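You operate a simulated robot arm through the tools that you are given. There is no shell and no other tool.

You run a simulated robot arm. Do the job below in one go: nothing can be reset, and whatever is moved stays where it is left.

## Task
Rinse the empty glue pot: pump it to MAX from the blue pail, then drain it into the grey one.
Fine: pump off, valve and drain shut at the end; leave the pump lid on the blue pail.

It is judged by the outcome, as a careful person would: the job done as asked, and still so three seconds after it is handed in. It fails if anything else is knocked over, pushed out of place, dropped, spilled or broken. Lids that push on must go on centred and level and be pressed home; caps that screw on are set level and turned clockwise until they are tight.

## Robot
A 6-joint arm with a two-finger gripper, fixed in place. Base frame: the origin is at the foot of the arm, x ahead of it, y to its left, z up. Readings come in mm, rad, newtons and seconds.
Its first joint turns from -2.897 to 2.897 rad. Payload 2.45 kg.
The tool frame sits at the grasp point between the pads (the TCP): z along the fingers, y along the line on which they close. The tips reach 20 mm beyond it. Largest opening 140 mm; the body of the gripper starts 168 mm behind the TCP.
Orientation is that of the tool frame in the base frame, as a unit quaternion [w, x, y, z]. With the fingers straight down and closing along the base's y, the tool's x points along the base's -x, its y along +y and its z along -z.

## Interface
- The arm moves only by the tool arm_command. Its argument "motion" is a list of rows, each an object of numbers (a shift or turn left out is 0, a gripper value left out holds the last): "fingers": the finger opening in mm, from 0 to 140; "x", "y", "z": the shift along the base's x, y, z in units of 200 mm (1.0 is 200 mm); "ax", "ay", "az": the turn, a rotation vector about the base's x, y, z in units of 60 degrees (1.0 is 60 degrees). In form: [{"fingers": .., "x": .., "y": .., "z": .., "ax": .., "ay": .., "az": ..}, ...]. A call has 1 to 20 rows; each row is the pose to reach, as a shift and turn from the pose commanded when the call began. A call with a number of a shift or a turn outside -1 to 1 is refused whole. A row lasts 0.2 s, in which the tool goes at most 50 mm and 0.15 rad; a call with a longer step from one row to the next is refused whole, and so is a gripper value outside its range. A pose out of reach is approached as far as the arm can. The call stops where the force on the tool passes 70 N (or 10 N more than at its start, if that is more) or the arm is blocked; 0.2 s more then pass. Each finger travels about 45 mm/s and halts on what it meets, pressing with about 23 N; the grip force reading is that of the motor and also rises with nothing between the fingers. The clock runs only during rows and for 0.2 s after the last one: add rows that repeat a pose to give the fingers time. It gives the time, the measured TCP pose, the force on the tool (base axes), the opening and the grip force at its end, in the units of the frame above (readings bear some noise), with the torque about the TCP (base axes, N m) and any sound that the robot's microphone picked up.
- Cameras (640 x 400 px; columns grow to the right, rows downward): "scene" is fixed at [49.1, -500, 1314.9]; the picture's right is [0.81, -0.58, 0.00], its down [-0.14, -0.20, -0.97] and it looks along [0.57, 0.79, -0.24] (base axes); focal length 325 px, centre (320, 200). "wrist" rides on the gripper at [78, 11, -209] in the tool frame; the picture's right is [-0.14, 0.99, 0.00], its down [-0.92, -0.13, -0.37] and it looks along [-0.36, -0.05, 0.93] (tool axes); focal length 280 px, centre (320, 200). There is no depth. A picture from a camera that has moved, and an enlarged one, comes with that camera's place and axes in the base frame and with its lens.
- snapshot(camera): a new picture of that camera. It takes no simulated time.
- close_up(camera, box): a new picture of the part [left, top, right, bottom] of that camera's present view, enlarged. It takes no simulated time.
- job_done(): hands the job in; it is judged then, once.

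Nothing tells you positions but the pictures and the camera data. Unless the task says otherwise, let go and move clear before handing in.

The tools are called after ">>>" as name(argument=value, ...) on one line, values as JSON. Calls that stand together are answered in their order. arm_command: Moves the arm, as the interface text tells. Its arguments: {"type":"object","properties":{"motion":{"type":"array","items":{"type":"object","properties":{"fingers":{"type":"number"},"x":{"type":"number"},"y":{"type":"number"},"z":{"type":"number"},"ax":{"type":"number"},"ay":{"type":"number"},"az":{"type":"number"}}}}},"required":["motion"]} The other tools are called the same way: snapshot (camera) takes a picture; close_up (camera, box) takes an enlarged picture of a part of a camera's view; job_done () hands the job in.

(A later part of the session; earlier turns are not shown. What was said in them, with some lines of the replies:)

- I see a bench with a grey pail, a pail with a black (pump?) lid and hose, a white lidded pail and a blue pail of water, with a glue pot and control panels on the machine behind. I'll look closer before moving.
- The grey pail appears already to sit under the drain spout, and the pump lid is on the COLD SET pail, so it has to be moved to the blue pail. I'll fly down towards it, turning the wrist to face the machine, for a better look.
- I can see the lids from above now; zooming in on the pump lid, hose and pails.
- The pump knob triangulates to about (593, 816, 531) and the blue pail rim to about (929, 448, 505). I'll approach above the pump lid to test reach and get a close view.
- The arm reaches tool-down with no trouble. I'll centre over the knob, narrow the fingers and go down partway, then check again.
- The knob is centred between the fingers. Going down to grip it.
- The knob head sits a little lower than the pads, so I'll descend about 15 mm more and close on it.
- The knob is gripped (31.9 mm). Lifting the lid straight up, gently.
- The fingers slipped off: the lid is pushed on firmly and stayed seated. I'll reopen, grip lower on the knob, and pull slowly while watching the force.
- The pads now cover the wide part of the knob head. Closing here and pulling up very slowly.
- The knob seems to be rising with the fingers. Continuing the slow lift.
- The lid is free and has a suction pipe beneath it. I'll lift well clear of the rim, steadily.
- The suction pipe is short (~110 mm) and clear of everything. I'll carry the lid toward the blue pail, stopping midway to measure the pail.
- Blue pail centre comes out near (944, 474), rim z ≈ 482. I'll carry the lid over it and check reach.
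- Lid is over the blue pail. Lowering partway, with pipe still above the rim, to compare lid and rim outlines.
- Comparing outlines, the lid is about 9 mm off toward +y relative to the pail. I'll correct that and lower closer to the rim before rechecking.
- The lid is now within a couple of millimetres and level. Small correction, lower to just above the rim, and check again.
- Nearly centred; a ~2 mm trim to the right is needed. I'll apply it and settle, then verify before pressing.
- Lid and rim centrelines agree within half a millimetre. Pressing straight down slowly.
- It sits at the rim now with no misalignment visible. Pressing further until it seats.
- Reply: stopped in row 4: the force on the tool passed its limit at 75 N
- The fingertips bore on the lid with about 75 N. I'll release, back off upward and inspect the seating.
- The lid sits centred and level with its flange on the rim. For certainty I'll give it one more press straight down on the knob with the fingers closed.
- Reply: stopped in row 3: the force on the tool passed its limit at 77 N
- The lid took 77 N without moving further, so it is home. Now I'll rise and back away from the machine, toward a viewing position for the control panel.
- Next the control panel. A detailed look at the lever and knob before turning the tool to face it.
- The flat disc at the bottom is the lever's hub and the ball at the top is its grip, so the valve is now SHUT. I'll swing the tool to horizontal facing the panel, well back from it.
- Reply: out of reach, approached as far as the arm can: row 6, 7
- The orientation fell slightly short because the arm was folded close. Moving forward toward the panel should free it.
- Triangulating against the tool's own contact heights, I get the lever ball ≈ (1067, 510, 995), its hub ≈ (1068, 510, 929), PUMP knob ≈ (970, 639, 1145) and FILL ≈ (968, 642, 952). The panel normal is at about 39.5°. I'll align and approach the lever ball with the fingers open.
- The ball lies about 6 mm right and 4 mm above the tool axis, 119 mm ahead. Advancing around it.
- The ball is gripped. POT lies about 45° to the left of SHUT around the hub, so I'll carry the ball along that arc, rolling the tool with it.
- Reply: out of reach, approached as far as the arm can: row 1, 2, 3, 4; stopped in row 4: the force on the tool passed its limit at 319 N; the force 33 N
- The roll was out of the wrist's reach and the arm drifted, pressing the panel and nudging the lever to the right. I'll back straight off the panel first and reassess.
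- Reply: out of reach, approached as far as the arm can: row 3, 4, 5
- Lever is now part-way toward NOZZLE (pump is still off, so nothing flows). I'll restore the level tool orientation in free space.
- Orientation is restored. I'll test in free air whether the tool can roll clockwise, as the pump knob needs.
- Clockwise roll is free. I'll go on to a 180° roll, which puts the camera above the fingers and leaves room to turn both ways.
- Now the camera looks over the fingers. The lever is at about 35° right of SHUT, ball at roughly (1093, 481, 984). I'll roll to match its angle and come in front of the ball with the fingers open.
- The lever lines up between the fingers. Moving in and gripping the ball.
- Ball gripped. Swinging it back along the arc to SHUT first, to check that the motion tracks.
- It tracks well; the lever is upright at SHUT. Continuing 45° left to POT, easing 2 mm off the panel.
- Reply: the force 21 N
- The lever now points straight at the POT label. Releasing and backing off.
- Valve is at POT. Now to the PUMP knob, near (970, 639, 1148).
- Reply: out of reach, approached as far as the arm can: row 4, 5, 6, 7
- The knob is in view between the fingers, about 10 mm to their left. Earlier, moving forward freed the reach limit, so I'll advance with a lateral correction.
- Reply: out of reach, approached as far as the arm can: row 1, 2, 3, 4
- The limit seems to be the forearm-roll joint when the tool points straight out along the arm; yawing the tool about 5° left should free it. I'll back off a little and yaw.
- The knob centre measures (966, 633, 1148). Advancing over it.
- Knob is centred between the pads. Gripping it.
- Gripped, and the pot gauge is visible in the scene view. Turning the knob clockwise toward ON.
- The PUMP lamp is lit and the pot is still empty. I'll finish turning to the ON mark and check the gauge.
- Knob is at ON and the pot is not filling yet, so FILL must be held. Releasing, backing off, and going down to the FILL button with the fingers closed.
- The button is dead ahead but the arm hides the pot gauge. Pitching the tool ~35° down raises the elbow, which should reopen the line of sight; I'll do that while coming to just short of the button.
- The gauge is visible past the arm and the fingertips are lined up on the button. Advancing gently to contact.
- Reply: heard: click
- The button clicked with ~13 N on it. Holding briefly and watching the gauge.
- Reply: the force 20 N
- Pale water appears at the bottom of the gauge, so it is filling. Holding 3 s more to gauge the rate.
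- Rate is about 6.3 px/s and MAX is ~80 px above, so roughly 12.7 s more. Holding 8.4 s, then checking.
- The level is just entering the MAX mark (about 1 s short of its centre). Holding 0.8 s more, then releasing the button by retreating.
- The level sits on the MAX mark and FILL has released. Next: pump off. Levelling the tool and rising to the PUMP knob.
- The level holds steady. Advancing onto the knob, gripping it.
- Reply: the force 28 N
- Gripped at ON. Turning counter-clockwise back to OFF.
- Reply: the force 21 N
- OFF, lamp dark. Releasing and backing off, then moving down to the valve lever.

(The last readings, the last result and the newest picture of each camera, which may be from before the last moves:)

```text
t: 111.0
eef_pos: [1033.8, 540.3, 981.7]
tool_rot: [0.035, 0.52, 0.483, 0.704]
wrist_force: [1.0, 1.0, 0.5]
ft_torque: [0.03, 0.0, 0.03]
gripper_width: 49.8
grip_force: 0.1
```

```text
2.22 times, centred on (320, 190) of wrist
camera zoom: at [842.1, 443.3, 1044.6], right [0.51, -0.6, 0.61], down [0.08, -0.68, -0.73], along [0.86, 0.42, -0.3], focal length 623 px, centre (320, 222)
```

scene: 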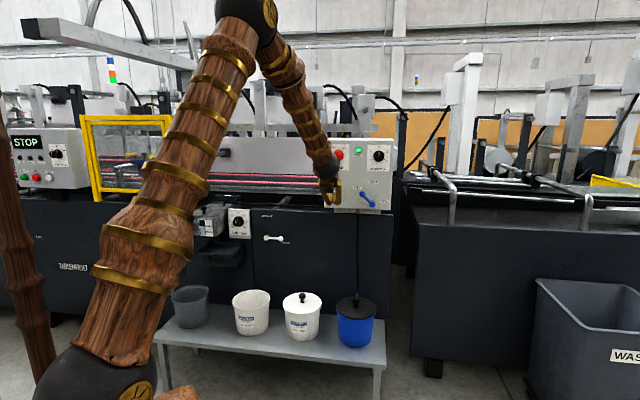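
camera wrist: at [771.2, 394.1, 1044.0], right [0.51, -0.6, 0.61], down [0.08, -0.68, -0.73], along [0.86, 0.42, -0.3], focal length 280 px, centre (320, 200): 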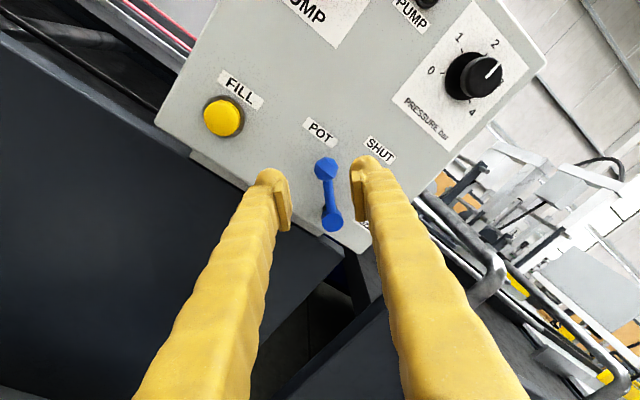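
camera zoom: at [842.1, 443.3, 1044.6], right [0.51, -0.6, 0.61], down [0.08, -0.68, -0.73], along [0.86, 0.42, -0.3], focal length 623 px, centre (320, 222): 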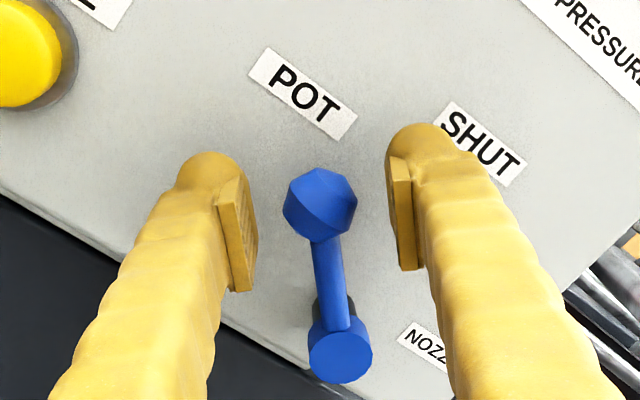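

>>> arm_command(motion=[{"fingers": 35}, {"fingers": 10}, {"fingers": 10}, {"fingers": 10}, {"fingers": 10}])

>>> arm_command(motion=[{"x": 0.0206, "y": -0.0251, "z": 0.0285, "ax": 0.0965, "ay": 0.0795}, {"x": 0.0435, "y": -0.0528, "z": 0.0525, "ax": 0.193, "ay": 0.159}, {"x": 0.0681, "y": -0.0826, "z": 0.0716, "ax": 0.2895, "ay": 0.2385}, {"x": 0.0941, "y": -0.1142, "z": 0.0854, "ax": 0.386, "ay": 0.318}, {"x": 0.121, "y": -0.1469, "z": 0.0939, "ax": 0.4825, "ay": 0.3975}, {"x": 0.1484, "y": -0.1801, "z": 0.0967, "ax": 0.579, "ay": 0.477}, {"x": 0.1484, "y": -0.1801, "z": 0.0967, "ax": 0.579, "ay": 0.477}])

>>> close_up(camera="wrist", box=[200, 80, 440, 280])

>>> close_up(camera="scene", box=[310, 130, 410, 220])

```text
t: 112.2
eef_pos: [1034.2, 540.5, 980.9]
tool_rot: [0.035, 0.521, 0.481, 0.704]
wrist_force: [1.5, 0.6, -0.7]
ft_torque: [-0.07, 0.06, 0.04]
gripper_width: 26.2
grip_force: 45.3
```

```text
t: 113.8
eef_pos: [1063.4, 505.5, 1000.2]
tool_rot: [-0.239, 0.663, 0.245, 0.666]
wrist_force: [16.7, 17.1, 1.0]
ft_torque: [0.03, 0.06, 0.0]
gripper_width: 26.6
grip_force: 44.8
```

```text
2.00 times, centred on (320, 180) of wrist
camera zoom: at [909.5, 362.7, 1078.1], right [0.64, -0.76, -0.13], down [-0.36, -0.15, -0.92], along [0.68, 0.63, -0.36], focal length 561 px, centre (320, 240)
```

zoom: 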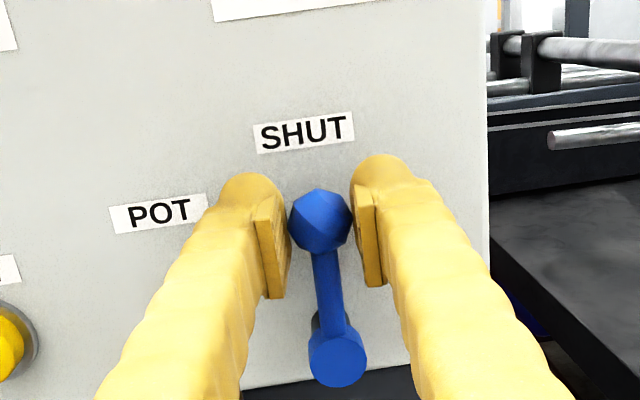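

```text
4.44 times, centred on (360, 175) of scene
camera zoom: at [49.1, -500.0, 1314.9], right [0.81, -0.58, 0.0], down [-0.14, -0.2, -0.97], along [0.57, 0.79, -0.24], focal length 1446 px, centre (142, 311)
```

zoom: 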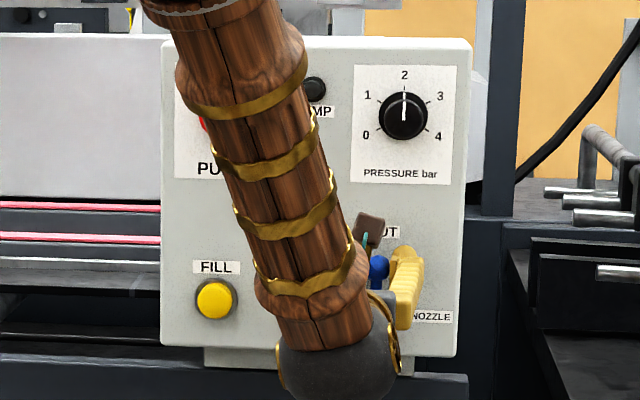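

Releasing and backing off to check the lever is upright at SHUT.

>>> arm_command(motion=[{"fingers": 50}, {"fingers": 50}, {"fingers": 50}, {"x": -0.1, "y": -0.08}, {"x": -0.25, "y": -0.2}, {"x": -0.4, "y": -0.33}, {"x": -0.55, "y": -0.45}, {"x": -0.7, "y": -0.57}, {"x": -0.85, "y": -0.7}, {"x": -0.85, "y": -0.7}])

>>> snapshot(camera="scene")

>>> close_up(camera="scene", box=[310, 130, 410, 220])

>>> close_up(camera="wrist", box=[200, 60, 440, 260])

```text
t: 116.0
eef_pos: [894.0, 366.6, 999.5]
tool_rot: [-0.237, 0.663, 0.245, 0.667]
wrist_force: [0.8, 0.5, 1.2]
ft_torque: [0.03, 0.0, -0.01]
gripper_width: 50.0
grip_force: 0.0
```

```text
taken
```

scene: 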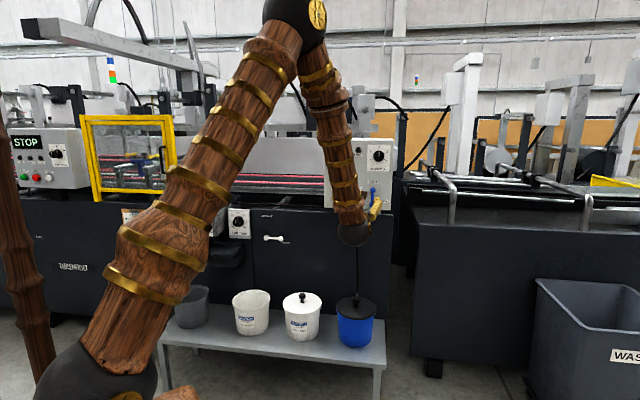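

```text
4.44 times, centred on (360, 175) of scene
camera zoom: at [49.1, -500.0, 1314.9], right [0.81, -0.58, 0.0], down [-0.14, -0.2, -0.97], along [0.57, 0.79, -0.24], focal length 1446 px, centre (142, 311)
```

zoom: 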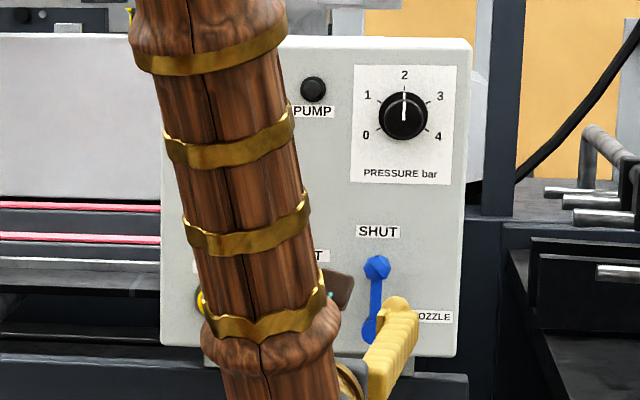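

```text
2.00 times, centred on (320, 160) of wrist
camera zoom: at [739.6, 223.6, 1077.7], right [0.64, -0.76, -0.12], down [-0.36, -0.15, -0.92], along [0.68, 0.63, -0.36], focal length 561 px, centre (320, 280)
```

zoom: 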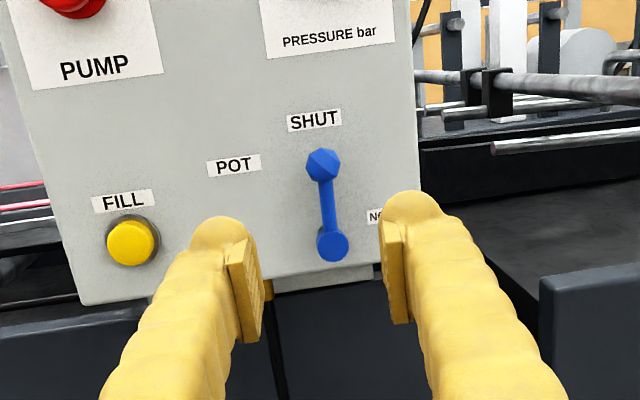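

The lever is back upright at SHUT, pump off. Next is the drain lever: hub ≈ (399, 1073, 810), with its ball ≈ (351, 1127, 806) pointing left along the machine, i.e. across the outlet pipe (shut). I'll roll back 90° and pitch the tool down again for that.

>>> arm_command(motion=[{"x": -0.1, "y": -0.05, "ax": -0.096, "ay": -0.08}, {"x": -0.2, "y": -0.1, "ax": -0.192, "ay": -0.16}, {"x": -0.3, "y": -0.15, "ax": -0.288, "ay": -0.24}, {"x": -0.3, "y": -0.15, "ax": -0.384, "ay": -0.32}, {"x": -0.3, "y": -0.15, "ax": -0.48, "ay": -0.4}, {"x": -0.3, "y": -0.15, "ax": -0.576, "ay": -0.48}, {"x": -0.3, "y": -0.15, "ax": -0.672, "ay": -0.561}, {"x": -0.3, "y": -0.15, "ax": -0.768, "ay": -0.641}])

>>> arm_command(motion=[{"ax": -0.096, "ay": -0.08, "fingers": 60}, {"ax": -0.192, "ay": -0.16}, {"ax": -0.288, "ay": -0.24}, {"ax": -0.384, "ay": -0.32}, {"ax": -0.384, "ay": -0.32}])

```text
t: 117.8
eef_pos: [833.7, 336.0, 999.8]
tool_rot: [0.127, 0.452, 0.545, 0.695]
wrist_force: [-0.5, -1.1, 0.3]
ft_torque: [-0.02, 0.0, 0.02]
gripper_width: 50.0
grip_force: 0.0
```

```text
t: 119.0
eef_pos: [833.5, 335.9, 999.6]
tool_rot: [0.304, 0.295, 0.643, 0.638]
wrist_force: [0.0, 0.8, 0.5]
ft_torque: [0.0, 0.01, -0.02]
gripper_width: 60.1
grip_force: 0.1
```

>>> arm_command(motion=[{"z": 0.05, "ax": -0.08, "ay": 0.096}, {"z": 0.1, "ax": -0.16, "ay": 0.192}, {"z": 0.15, "ax": -0.24, "ay": 0.288}, {"z": 0.2, "ax": -0.32, "ay": 0.384}, {"z": 0.25, "ax": -0.4, "ay": 0.48}, {"z": 0.25, "ax": -0.481, "ay": 0.576}, {"z": 0.25, "ax": -0.481, "ay": 0.576}])

>>> arm_command(motion=[{"ax": -0.08, "ay": 0.096}, {"ax": -0.16, "ay": 0.192}, {"ax": -0.24, "ay": 0.288}, {"ax": -0.32, "ay": 0.384}, {"ax": -0.4, "ay": 0.48}, {"ax": -0.481, "ay": 0.576}, {"ax": -0.481, "ay": 0.576}])

>>> snapshot(camera="wrist")

>>> snapshot(camera="scene")

```text
t: 120.6
eef_pos: [835.4, 336.7, 1050.9]
tool_rot: [0.163, 0.387, 0.84, 0.344]
wrist_force: [0.5, 0.2, -0.7]
ft_torque: [0.01, -0.02, 0.02]
gripper_width: 60.5
grip_force: 0.0
```

```text
t: 122.2
eef_pos: [833.2, 336.1, 1050.2]
tool_rot: [-0.001, 0.417, 0.909, -0.003]
wrist_force: [-0.6, 0.3, 0.1]
ft_torque: [-0.03, 0.05, -0.02]
gripper_width: 59.9
grip_force: 0.1
```

```text
taken
camera wrist: at [791.4, 402.0, 1259.0], right [0.84, 0.54, -0.01], down [0.5, -0.78, 0.37], along [0.2, -0.31, -0.93], focal length 280 px, centre (320, 200)
```

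wrist: 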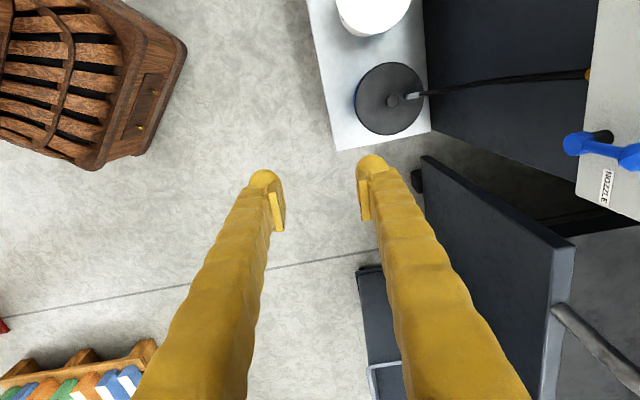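

```text
taken
```

scene: 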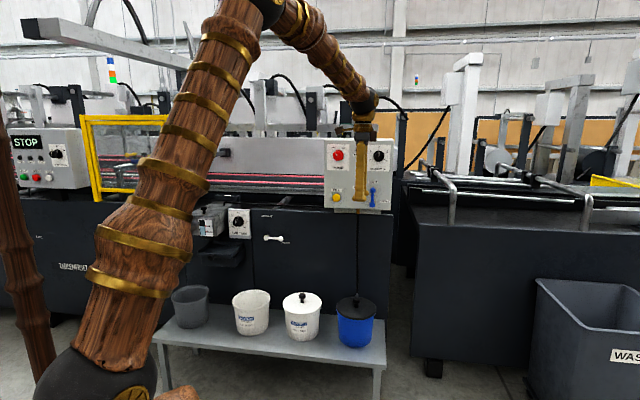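

Tool is vertical again. Travelling around toward the drain at safe height.

>>> arm_command(motion=[{"x": -0.15, "y": 0.16}, {"x": -0.3, "y": 0.32}, {"x": -0.45, "y": 0.48}, {"x": -0.6, "y": 0.64}, {"x": -0.75, "y": 0.8}, {"x": -0.9, "y": 0.96}, {"x": -0.95, "y": 1.0}])

>>> arm_command(motion=[{"x": -0.15, "y": 0.16}, {"x": -0.3, "y": 0.32}, {"x": -0.45, "y": 0.48}, {"x": -0.6, "y": 0.64}, {"x": -0.75, "y": 0.8}, {"x": -0.9, "y": 0.96}, {"x": -0.95, "y": 1.0}])

>>> arm_command(motion=[{"x": -0.15, "y": 0.16}, {"x": -0.3, "y": 0.32}, {"x": -0.45, "y": 0.48}, {"x": -0.55, "y": 0.64}, {"x": -0.6, "y": 0.8}, {"x": -0.6, "y": 0.8}])

>>> snapshot(camera="wrist")

>>> snapshot(camera="scene")

```text
t: 123.8
eef_pos: [642.3, 536.4, 1050.7]
tool_rot: [0.0, 0.418, 0.909, -0.001]
wrist_force: [-0.6, 0.4, 0.2]
ft_torque: [-0.01, 0.0, 0.0]
gripper_width: 60.3
grip_force: 0.1
```

```text
t: 125.4
eef_pos: [451.8, 736.4, 1050.0]
tool_rot: [-0.001, 0.417, 0.909, -0.001]
wrist_force: [0.4, -0.4, -0.1]
ft_torque: [0.0, -0.01, 0.0]
gripper_width: 60.2
grip_force: 0.0
```

```text
t: 126.8
eef_pos: [331.0, 897.0, 1051.5]
tool_rot: [-0.001, 0.418, 0.909, -0.001]
wrist_force: [-0.2, -0.1, -0.2]
ft_torque: [0.0, 0.01, -0.01]
gripper_width: 60.2
grip_force: 0.0
```

```text
taken
camera wrist: at [289.2, 962.4, 1259.9], right [0.84, 0.54, 0.0], down [0.5, -0.78, 0.37], along [0.2, -0.31, -0.93], focal length 280 px, centre (320, 200)
```

wrist: 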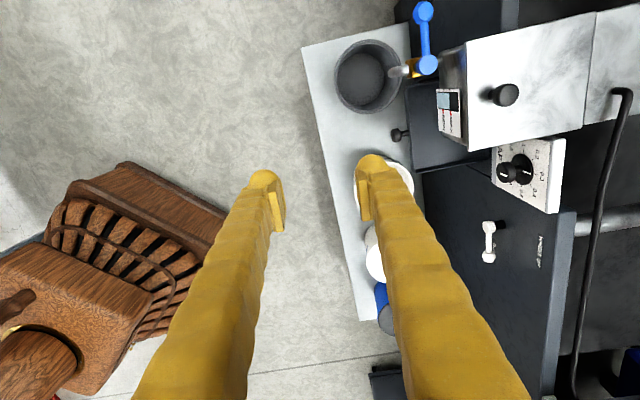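

```text
taken
```

scene: 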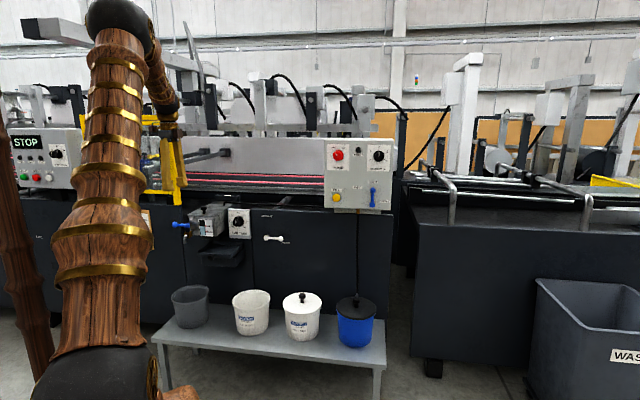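

>>> close_up(camera="wrist", box=[300, 0, 480, 130])

>>> close_up(camera="scene", box=[160, 200, 240, 330])

>>> close_up(camera="scene", box=[165, 205, 215, 245])

```text
3.08 times, centred on (390, 65) of wrist
camera zoom: at [289.2, 962.4, 1259.9], right [0.84, 0.54, 0.0], down [0.5, -0.78, 0.37], along [0.2, -0.31, -0.93], focal length 863 px, centre (105, 615)
```

zoom: 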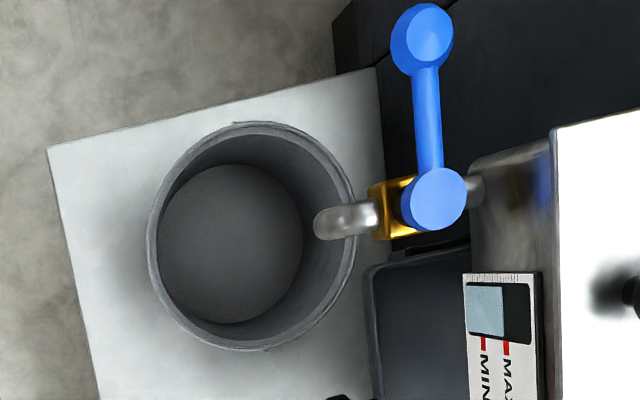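

```text
3.08 times, centred on (200, 265) of scene
camera zoom: at [49.1, -500.0, 1314.9], right [0.81, -0.58, 0.0], down [-0.14, -0.2, -0.97], along [0.57, 0.79, -0.24], focal length 1001 px, centre (689, 0)
```

zoom: 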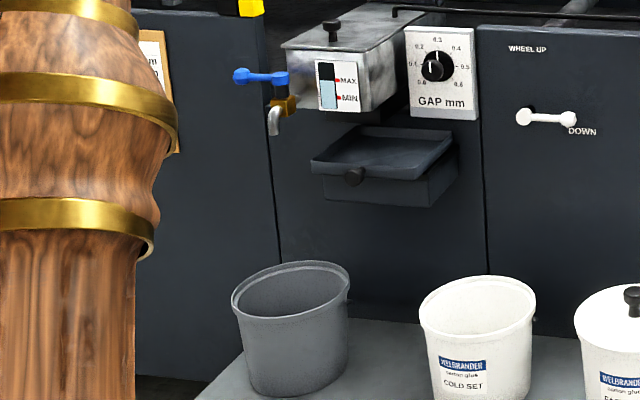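

```text
10.00 times, centred on (190, 225) of scene
camera zoom: at [49.1, -500.0, 1314.9], right [0.81, -0.58, 0.0], down [-0.14, -0.2, -0.97], along [0.57, 0.79, -0.24], focal length 3252 px, centre (1620, -50)
```

zoom: 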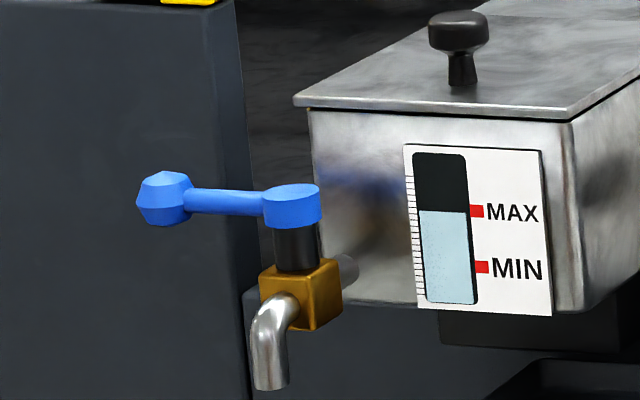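

The gauge shows full, and the spout mouth (≈378, 1055) hangs over the grey pail's centre (≈381, 1051), so nothing needs moving there. I'll come above the drain lever's ball.

>>> arm_command(motion=[{"x": 0.02, "y": 0.2, "z": -0.05}, {"x": 0.04, "y": 0.4, "z": -0.1}, {"x": 0.06, "y": 0.6, "z": -0.15}, {"x": 0.08, "y": 0.8, "z": -0.2}, {"x": 0.1, "y": 0.98, "z": -0.25}, {"x": 0.1, "y": 0.98, "z": -0.25}])

>>> snapshot(camera="wrist")

>>> snapshot(camera="scene")

```text
t: 128.2
eef_pos: [354.5, 1092.6, 1000.0]
tool_rot: [-0.001, 0.418, 0.908, -0.002]
wrist_force: [-0.3, 0.6, 0.0]
ft_torque: [0.02, 0.04, 0.02]
gripper_width: 60.2
grip_force: 0.0
```

```text
taken
camera wrist: at [311.8, 1156.7, 1208.2], right [0.84, 0.54, 0.0], down [0.5, -0.78, 0.37], along [0.2, -0.31, -0.93], focal length 280 px, centre (320, 200)
```

wrist: 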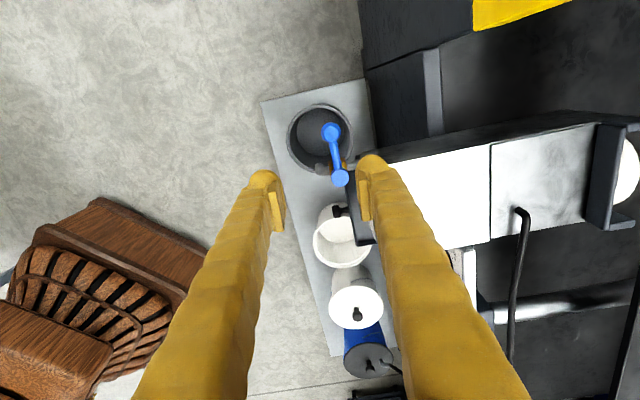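

```text
taken
```

scene: 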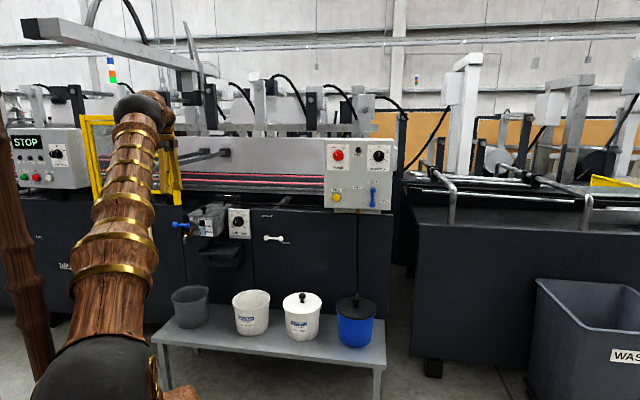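

Ball ≈ (354, 1120, 806), with ample clearance to the machine face. Descending over it in two stages.

>>> arm_command(motion=[{"y": 0.07, "z": -0.15}, {"y": 0.14, "z": -0.35}, {"y": 0.14, "z": -0.55}, {"y": 0.14, "z": -0.72}, {"y": 0.14, "z": -0.72}])

>>> snapshot(camera="wrist")

>>> close_up(camera="scene", box=[150, 180, 230, 240])

```text
t: 129.4
eef_pos: [354.4, 1118.8, 855.1]
tool_rot: [0.0, 0.419, 0.908, -0.001]
wrist_force: [0.4, 0.2, 0.6]
ft_torque: [0.04, 0.01, 0.01]
gripper_width: 60.1
grip_force: 0.0
```

```text
taken
camera wrist: at [313.0, 1185.1, 1064.3], right [0.84, 0.54, 0.0], down [0.5, -0.78, 0.37], along [0.2, -0.31, -0.93], focal length 280 px, centre (320, 200)
```

wrist: 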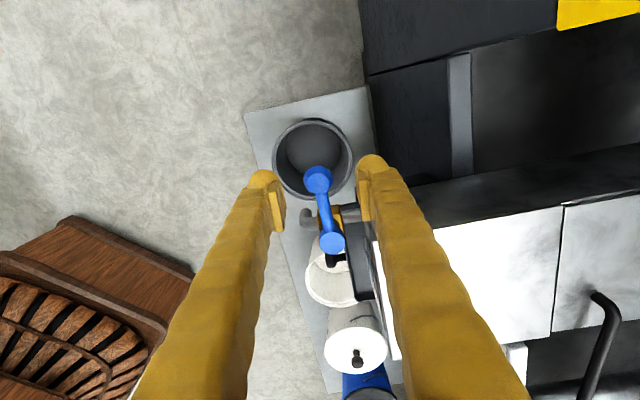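

```text
6.67 times, centred on (190, 210) of scene
camera zoom: at [49.1, -500.0, 1314.9], right [0.81, -0.58, 0.0], down [-0.14, -0.2, -0.97], along [0.57, 0.79, -0.24], focal length 2168 px, centre (1187, 133)
```

zoom: 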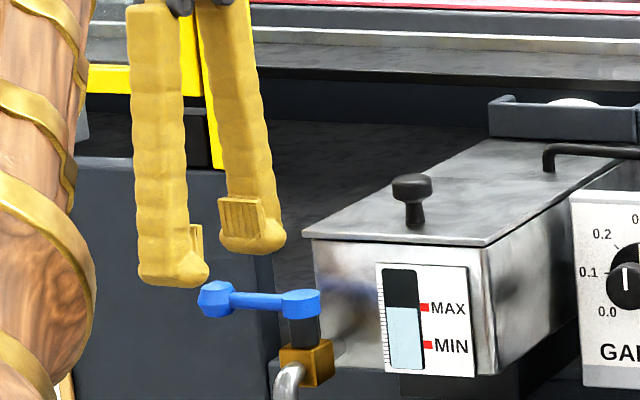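

>>> arm_command(motion=[{"y": -0.008, "z": -0.08, "az": 0.04}, {"y": -0.008, "z": -0.17, "az": 0.075}, {"y": -0.008, "z": -0.25, "az": 0.075}, {"y": -0.008, "z": -0.25, "az": 0.075}])

>>> close_up(camera="wrist", box=[220, 100, 440, 300])

>>> close_up(camera="scene", box=[150, 190, 220, 245])

```text
t: 130.4
eef_pos: [353.4, 1119.4, 805.2]
tool_rot: [-0.001, 0.381, 0.924, -0.002]
wrist_force: [0.0, -0.8, -0.2]
ft_torque: [-0.01, -0.01, 0.01]
gripper_width: 59.9
grip_force: 0.1
```

```text
2.00 times, centred on (330, 200) of wrist
camera zoom: at [306.0, 1181.0, 1014.2], right [0.8, 0.6, 0.0], down [0.56, -0.74, 0.37], along [0.22, -0.3, -0.93], focal length 561 px, centre (300, 200)
```

zoom: 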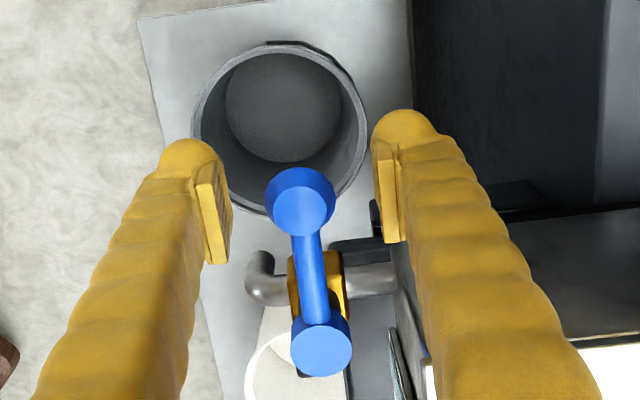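

```text
7.27 times, centred on (185, 218) of scene
camera zoom: at [49.1, -500.0, 1314.9], right [0.81, -0.58, 0.0], down [-0.14, -0.2, -0.97], along [0.57, 0.79, -0.24], focal length 2365 px, centre (1302, 73)
```

zoom: 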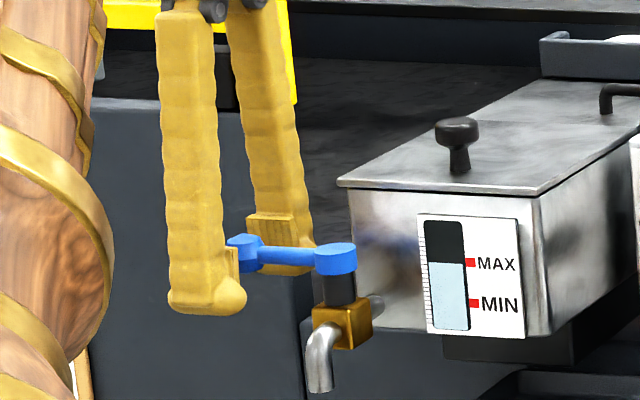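

Ball is between the pads. Closing on it.

>>> arm_command(motion=[{"fingers": 40}, {"fingers": 10}, {"fingers": 10}, {"fingers": 10}, {"fingers": 10}])

>>> close_up(camera="wrist", box=[220, 100, 440, 300])

```text
t: 131.6
eef_pos: [352.6, 1118.8, 805.4]
tool_rot: [-0.001, 0.382, 0.924, -0.001]
wrist_force: [-2.8, -3.6, 0.7]
ft_torque: [0.02, -0.04, -0.03]
gripper_width: 23.6
grip_force: 45.0
```

```text
2.00 times, centred on (330, 200) of wrist
camera zoom: at [305.9, 1181.0, 1014.3], right [0.8, 0.6, 0.0], down [0.56, -0.74, 0.37], along [0.22, -0.3, -0.93], focal length 561 px, centre (300, 200)
```

zoom: 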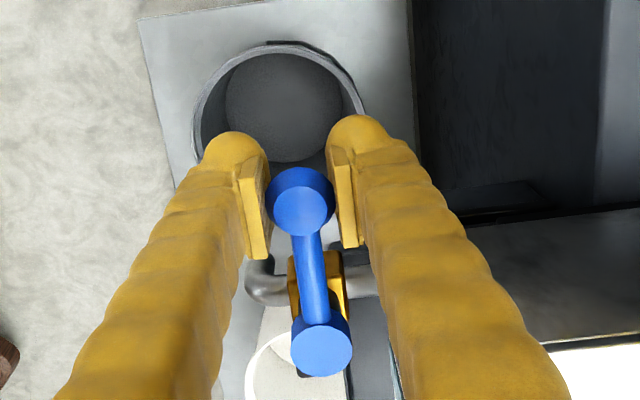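

Gripped. Opening the drain: swinging the ball outward around the hub, first 40° and check.

>>> arm_command(motion=[{"x": -0.0303, "y": -0.0352, "az": 0.1333}, {"x": -0.0553, "y": -0.0742, "az": 0.2667}, {"x": -0.0747, "y": -0.1164, "az": 0.4}, {"x": -0.088, "y": -0.1608, "az": 0.5333}, {"x": -0.095, "y": -0.2067, "az": 0.6667}, {"x": -0.095, "y": -0.2067, "az": 0.6667}])

>>> snapshot(camera="wrist")

>>> close_up(camera="scene", box=[150, 190, 240, 320])

```text
t: 133.0
eef_pos: [335.2, 1076.7, 805.2]
tool_rot: [-0.001, 0.042, 0.999, -0.003]
wrist_force: [-19.4, -1.5, -19.4]
ft_torque: [0.0, -0.12, -0.17]
gripper_width: 23.6
grip_force: 45.3
```

```text
taken
camera wrist: at [257.4, 1093.6, 1014.5], right [0.22, 0.98, -0.01], down [0.91, -0.2, 0.37], along [0.36, -0.09, -0.93], focal length 280 px, centre (320, 200)
```

wrist: 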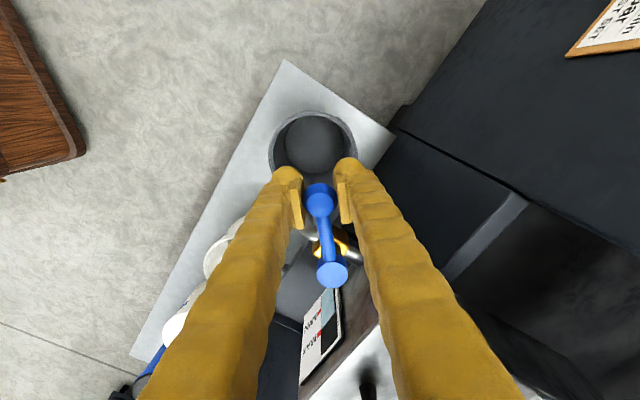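

```text
3.08 times, centred on (195, 255) of scene
camera zoom: at [49.1, -500.0, 1314.9], right [0.81, -0.58, 0.0], down [-0.14, -0.2, -0.97], along [0.57, 0.79, -0.24], focal length 1001 px, centre (705, 31)
```

zoom: 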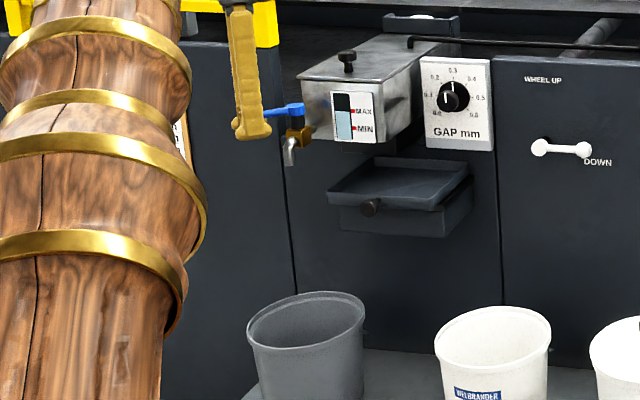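

It tracks fine. Continuing to fully open, with the handle in line with the outlet pipe.

>>> arm_command(motion=[{"x": -0.004, "y": -0.047, "az": 0.1333}, {"x": 0.002, "y": -0.0935, "az": 0.2667}, {"x": 0.0145, "y": -0.139, "az": 0.4}, {"x": 0.033, "y": -0.1825, "az": 0.5333}, {"x": 0.0575, "y": -0.2225, "az": 0.6667}, {"x": 0.0575, "y": -0.2225, "az": 0.6667}])

>>> snapshot(camera="wrist")

>>> close_up(camera="scene", box=[150, 190, 240, 320])

```text
t: 134.4
eef_pos: [348.2, 1031.0, 805.9]
tool_rot: [0.001, -0.301, 0.954, -0.001]
wrist_force: [20.7, 15.7, -13.1]
ft_torque: [-0.1, 0.05, 0.01]
gripper_width: 23.0
grip_force: 45.0
```

```text
taken
camera wrist: at [277.0, 994.8, 1014.6], right [-0.46, 0.89, 0.0], down [0.83, 0.43, 0.37], along [0.33, 0.17, -0.93], focal length 280 px, centre (320, 200)
```

wrist: 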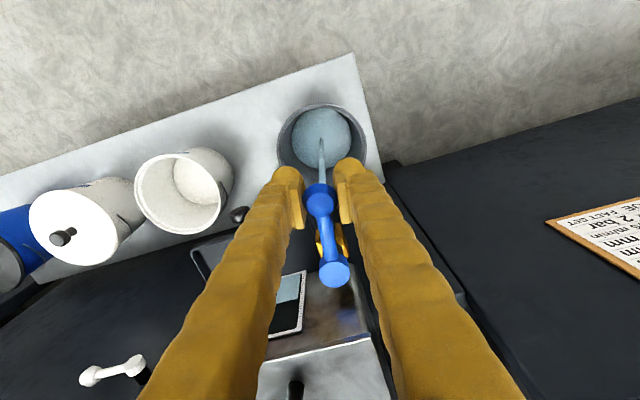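

```text
3.08 times, centred on (195, 255) of scene
camera zoom: at [49.1, -500.0, 1314.9], right [0.81, -0.58, 0.0], down [-0.14, -0.2, -0.97], along [0.57, 0.79, -0.24], focal length 1001 px, centre (705, 31)
```

zoom: 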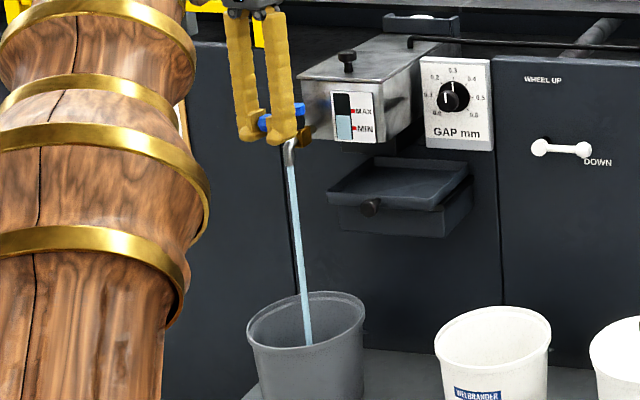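

Water is running cleanly into the grey pail. I'll hold here and watch the gauge fall.

>>> arm_command(motion=[{"x": 0.006, "y": 0.005}, {"x": 0.006, "y": 0.005}, {"x": 0.006, "y": 0.005}, {"x": 0.006, "y": 0.005}, {"x": 0.006, "y": 0.005}, {"x": 0.006, "y": 0.005}, {"x": 0.006, "y": 0.005}, {"x": 0.006, "y": 0.005}, {"x": 0.006, "y": 0.005}, {"x": 0.006, "y": 0.005}, {"x": 0.006, "y": 0.005}, {"x": 0.006, "y": 0.005}, {"x": 0.006, "y": 0.005}, {"x": 0.006, "y": 0.005}, {"x": 0.006, "y": 0.005}, {"x": 0.006, "y": 0.005}, {"x": 0.006, "y": 0.005}, {"x": 0.006, "y": 0.005}, {"x": 0.006, "y": 0.005}, {"x": 0.006, "y": 0.005}])

>>> close_up(camera="scene", box=[180, 205, 230, 300])

>>> close_up(camera="wrist", box=[240, 80, 400, 200])

```text
t: 138.6
eef_pos: [346.8, 1033.1, 804.9]
tool_rot: [0.0, -0.302, 0.953, -0.002]
wrist_force: [-14.8, -11.3, 17.1]
ft_torque: [0.08, -0.09, -0.02]
gripper_width: 23.4
grip_force: 44.9
```

```text
4.21 times, centred on (205, 252) of scene
camera zoom: at [49.1, -500.0, 1314.9], right [0.81, -0.58, 0.0], down [-0.14, -0.2, -0.97], along [0.57, 0.79, -0.24], focal length 1369 px, centre (804, -21)
```

zoom: 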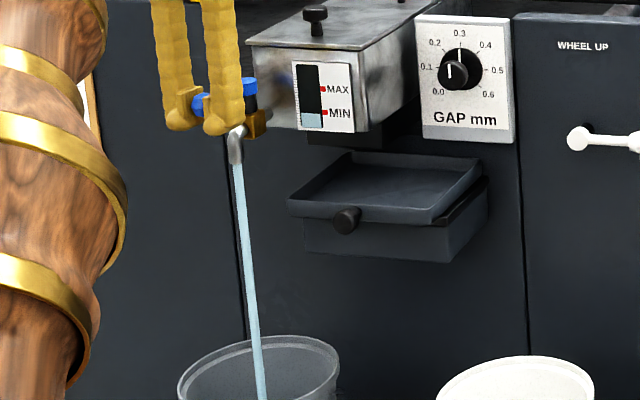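

```text
3.33 times, centred on (320, 140) of wrist
camera zoom: at [276.2, 996.3, 1014.5], right [-0.46, 0.89, 0.0], down [0.83, 0.43, 0.37], along [0.33, 0.17, -0.93], focal length 935 px, centre (320, 400)
```

zoom: 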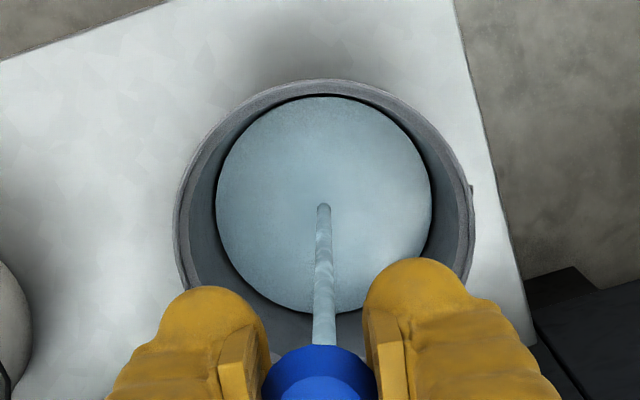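

Most has drained; the pail has room. Continuing in a short step to watch the pail level.

>>> arm_command(motion=[{"x": 0}, {"x": 0}, {"x": 0}, {"x": 0}, {"x": 0}, {"x": 0}, {"x": 0}, {"x": 0}, {"x": 0}, {"x": 0}])

>>> close_up(camera="scene", box=[180, 205, 230, 300])

>>> close_up(camera="wrist", box=[240, 80, 400, 200])

```text
t: 140.8
eef_pos: [347.1, 1032.3, 805.8]
tool_rot: [0.0, -0.302, 0.953, -0.001]
wrist_force: [-5.8, -5.4, 11.4]
ft_torque: [0.05, -0.07, -0.03]
gripper_width: 23.2
grip_force: 44.9
```

```text
4.21 times, centred on (205, 252) of scene
camera zoom: at [49.1, -500.0, 1314.9], right [0.81, -0.58, 0.0], down [-0.14, -0.2, -0.97], along [0.57, 0.79, -0.24], focal length 1369 px, centre (804, -21)
```

zoom: 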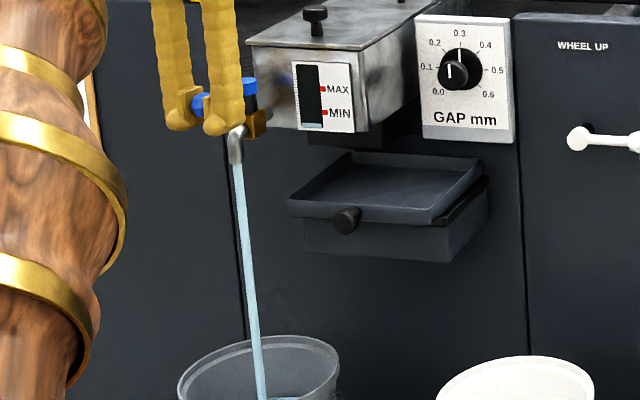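

```text
3.33 times, centred on (320, 140) of wrist
camera zoom: at [276.3, 996.4, 1014.3], right [-0.46, 0.89, 0.0], down [0.83, 0.43, 0.37], along [0.33, 0.17, -0.93], focal length 935 px, centre (320, 400)
```

zoom: 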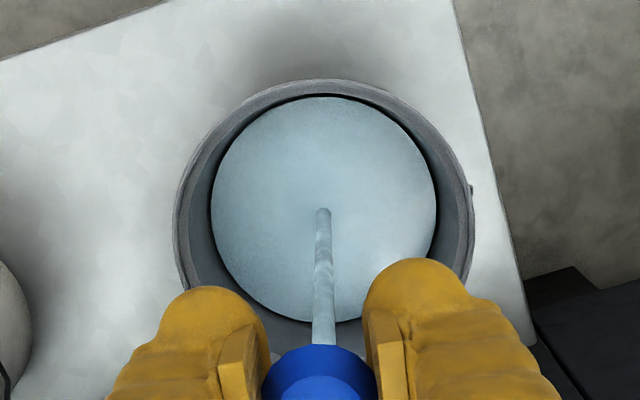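

Nearly empty and the pail is nowhere near full. Letting the rest run out.

>>> arm_command(motion=[{"x": 0}, {"x": 0}, {"x": 0}, {"x": 0}, {"x": 0}, {"x": 0}, {"x": 0}, {"x": 0}, {"x": 0}, {"x": 0}, {"x": 0}, {"x": 0}, {"x": 0}, {"x": 0}, {"x": 0}])

>>> close_up(camera="scene", box=[180, 205, 230, 300])

>>> close_up(camera="scene", box=[198, 215, 214, 240])

>>> close_up(camera="wrist", box=[240, 80, 400, 200])

```text
t: 144.0
eef_pos: [347.6, 1032.5, 804.7]
tool_rot: [0.001, -0.301, 0.954, -0.002]
wrist_force: [2.9, 1.1, 7.4]
ft_torque: [0.01, 0.01, -0.05]
gripper_width: 23.2
grip_force: 45.3
```

```text
4.21 times, centred on (205, 252) of scene
camera zoom: at [49.1, -500.0, 1314.9], right [0.81, -0.58, 0.0], down [-0.14, -0.2, -0.97], along [0.57, 0.79, -0.24], focal length 1369 px, centre (804, -21)
```

zoom: 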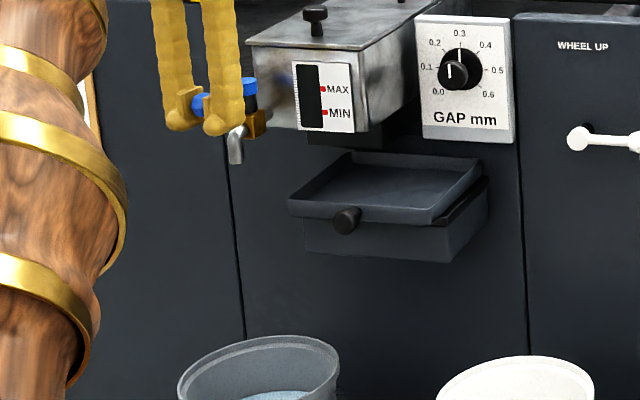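

```text
16.00 times, centred on (206, 228) of scene
camera zoom: at [49.1, -500.0, 1314.9], right [0.81, -0.58, 0.0], down [-0.14, -0.2, -0.97], along [0.57, 0.79, -0.24], focal length 5204 px, centre (2144, -240)
```

zoom: 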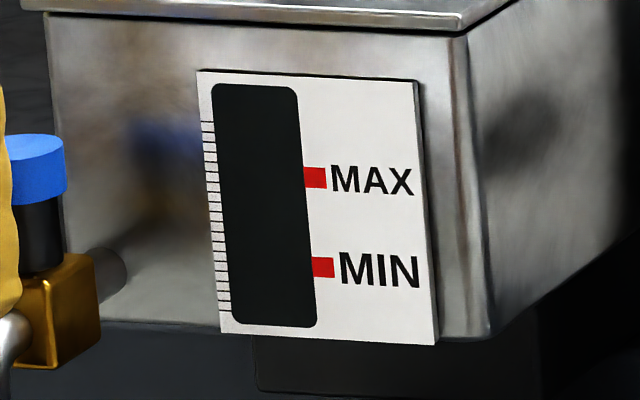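

```text
3.33 times, centred on (320, 140) of wrist
camera zoom: at [276.3, 996.5, 1014.2], right [-0.46, 0.89, 0.0], down [0.83, 0.43, 0.37], along [0.33, 0.17, -0.93], focal length 935 px, centre (320, 400)
```

zoom: 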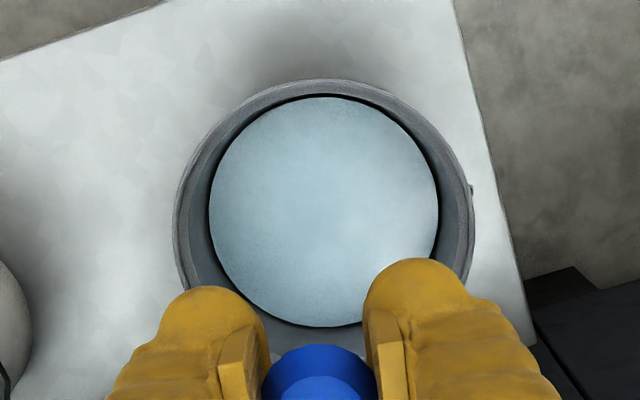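

The pot is empty and the stream has stopped. Closing the drain along the reverse arc.

>>> arm_command(motion=[{"x": -0.0305, "y": 0.038, "az": -0.1333}, {"x": -0.049, "y": 0.0815, "az": -0.2667}, {"x": -0.0615, "y": 0.1265, "az": -0.4}, {"x": -0.0675, "y": 0.173, "az": -0.5333}, {"x": -0.067, "y": 0.22, "az": -0.6667}, {"x": -0.06, "y": 0.2665, "az": -0.8}, {"x": -0.0465, "y": 0.3115, "az": -0.9333}, {"x": -0.0465, "y": 0.3115, "az": -0.9333}])

>>> arm_command(motion=[{"x": 0.02, "y": 0.0425, "az": -0.1333}, {"x": 0.045, "y": 0.082, "az": -0.2667}, {"x": 0.076, "y": 0.1175, "az": -0.4}, {"x": 0.076, "y": 0.1175, "az": -0.4}])

>>> close_up(camera="wrist", box=[220, 100, 440, 300])

>>> close_up(camera="scene", box=[150, 190, 220, 245])

```text
t: 145.8
eef_pos: [338.2, 1096.5, 805.9]
tool_rot: [0.0, 0.182, 0.983, -0.002]
wrist_force: [26.6, -11.9, -5.3]
ft_torque: [0.05, 0.12, -0.11]
gripper_width: 23.4
grip_force: 44.6
```

```text
t: 146.8
eef_pos: [353.0, 1120.4, 805.2]
tool_rot: [-0.001, 0.383, 0.924, -0.002]
wrist_force: [14.5, -29.6, -2.1]
ft_torque: [0.11, -0.01, -0.04]
gripper_width: 23.3
grip_force: 45.2
```

```text
2.00 times, centred on (330, 200) of wrist
camera zoom: at [305.5, 1182.3, 1014.2], right [0.8, 0.6, 0.0], down [0.56, -0.74, 0.37], along [0.22, -0.3, -0.93], focal length 561 px, centre (300, 200)
```

zoom: 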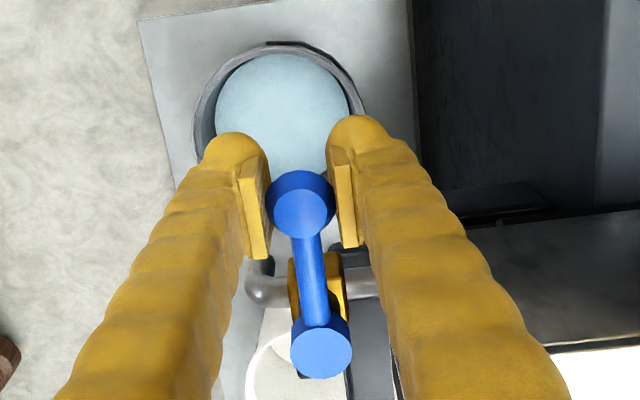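

```text
7.27 times, centred on (185, 218) of scene
camera zoom: at [49.1, -500.0, 1314.9], right [0.81, -0.58, 0.0], down [-0.14, -0.2, -0.97], along [0.57, 0.79, -0.24], focal length 2365 px, centre (1302, 73)
```

zoom: 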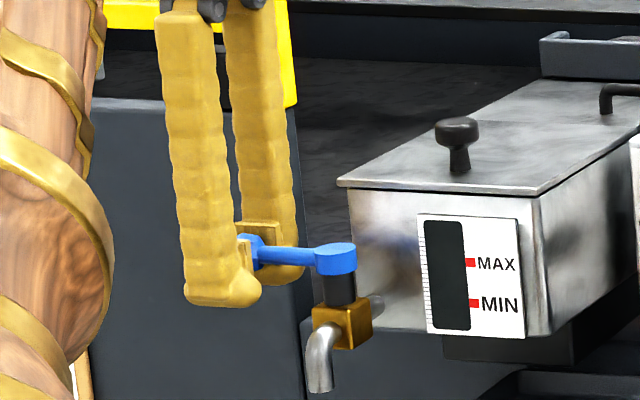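

The handle is back in its original shut position. Releasing and lifting straight up, then clear.

>>> arm_command(motion=[{"y": -0.005, "fingers": 60}, {"y": -0.005, "fingers": 60}, {"y": -0.005, "fingers": 60}, {"y": -0.005, "z": 0.15, "fingers": 60}, {"y": -0.005, "z": 0.35}, {"y": -0.005, "z": 0.55}, {"y": -0.1, "z": 0.75}, {"y": -0.25, "z": 0.9}, {"y": -0.45, "z": 1.0}, {"y": -0.65, "z": 1.0}, {"y": -0.85, "z": 1.0}])

>>> snapshot(camera="scene")

>>> snapshot(camera="wrist")

>>> close_up(camera="scene", box=[150, 190, 220, 245])

>>> close_up(camera="scene", box=[310, 130, 410, 220])

>>> close_up(camera="scene", box=[150, 260, 400, 380])

```text
t: 149.2
eef_pos: [351.2, 947.9, 1005.5]
tool_rot: [-0.002, 0.381, 0.924, -0.003]
wrist_force: [-0.6, -0.3, -1.0]
ft_torque: [-0.02, 0.02, -0.01]
gripper_width: 60.4
grip_force: 0.0
```

```text
taken
```

scene: 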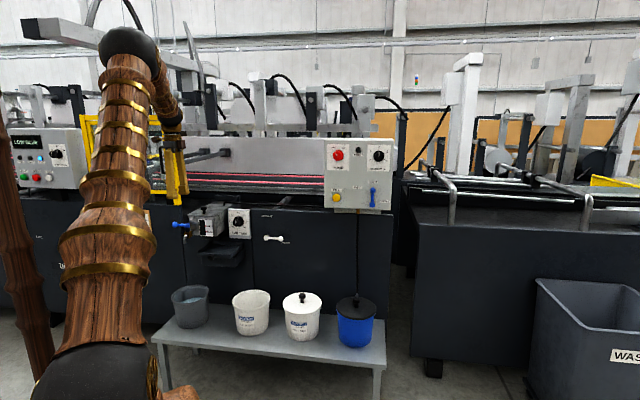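

```text
taken
camera wrist: at [303.3, 1010.8, 1214.5], right [0.8, 0.6, 0.0], down [0.56, -0.74, 0.37], along [0.22, -0.3, -0.93], focal length 280 px, centre (320, 200)
```

wrist: 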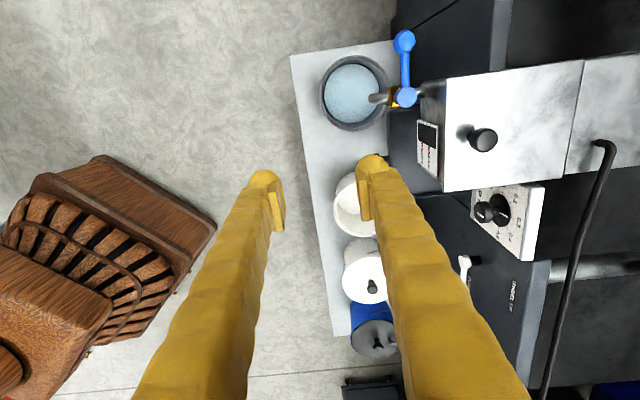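

```text
7.27 times, centred on (185, 218) of scene
camera zoom: at [49.1, -500.0, 1314.9], right [0.81, -0.58, 0.0], down [-0.14, -0.2, -0.97], along [0.57, 0.79, -0.24], focal length 2365 px, centre (1302, 73)
```

zoom: 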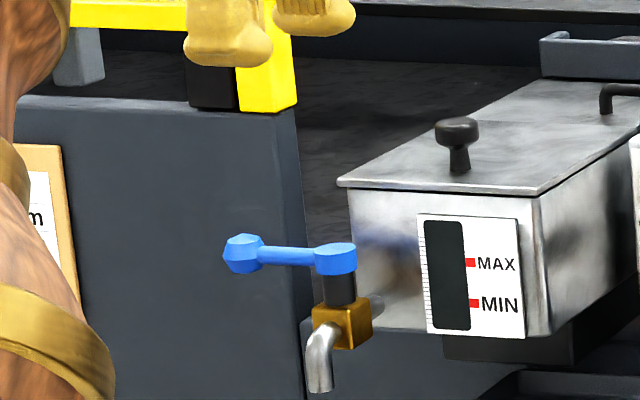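

```text
4.44 times, centred on (360, 175) of scene
camera zoom: at [49.1, -500.0, 1314.9], right [0.81, -0.58, 0.0], down [-0.14, -0.2, -0.97], along [0.57, 0.79, -0.24], focal length 1446 px, centre (142, 311)
```

zoom: 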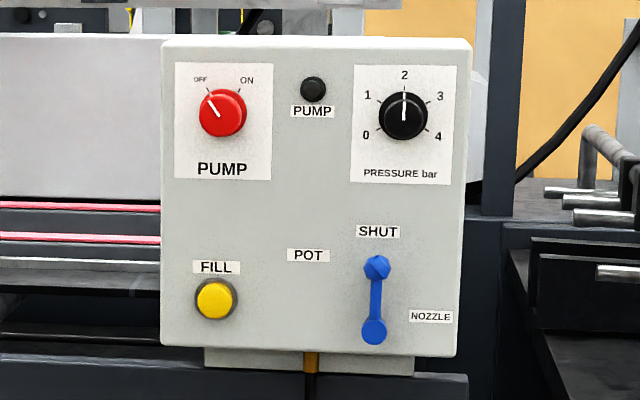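

```text
2.56 times, centred on (275, 320) of scene
camera zoom: at [49.1, -500.0, 1314.9], right [0.81, -0.58, 0.0], down [-0.14, -0.2, -0.97], along [0.57, 0.79, -0.24], focal length 833 px, centre (435, -107)
```

zoom: 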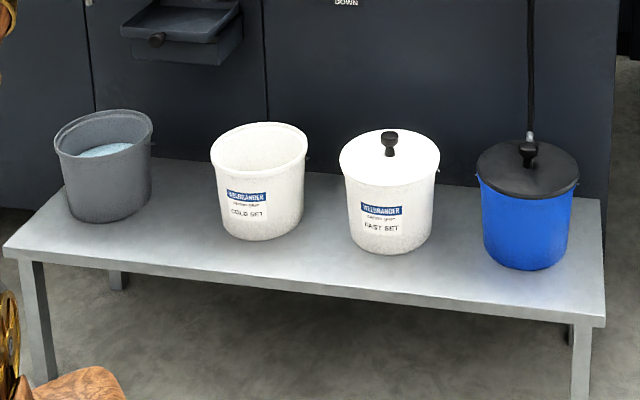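

Final state: the rinse water is in the grey pail, the pot gauge is empty, and the pump lid is seated on the blue pail. The pump is off with its lamp dark, and the valve and drain handles are back in their shut positions. The arm is clear, so I'm handing the job in.

>>> job_done()

```text
The job is handed in.
```

The glue pot was rinsed. I pumped it from the blue pail up to the MAX mark, then drained it into the grey pail until the gauge read empty.

- **Controls:** the pump is off with its lamp dark. The valve lever is upright at SHUT, and the drain handle is back where it started.
- **Pump lid:** it is on the blue pail, centred and level. I pressed it down until it would not move any further. The COLD SET pail, where the lid came from, is now open.
- **Bench:** I saw no spills, and the pails look unmoved.
- **Unplanned contact:** while I was turning the valve lever, the arm hit a joint limit. It pressed on the control panel with about 319 N and pushed the lever partway toward NOZZLE. The pump was still off, so nothing flowed. The lever moved normally afterwards and I saw no damage, but the panel is worth a quick look.
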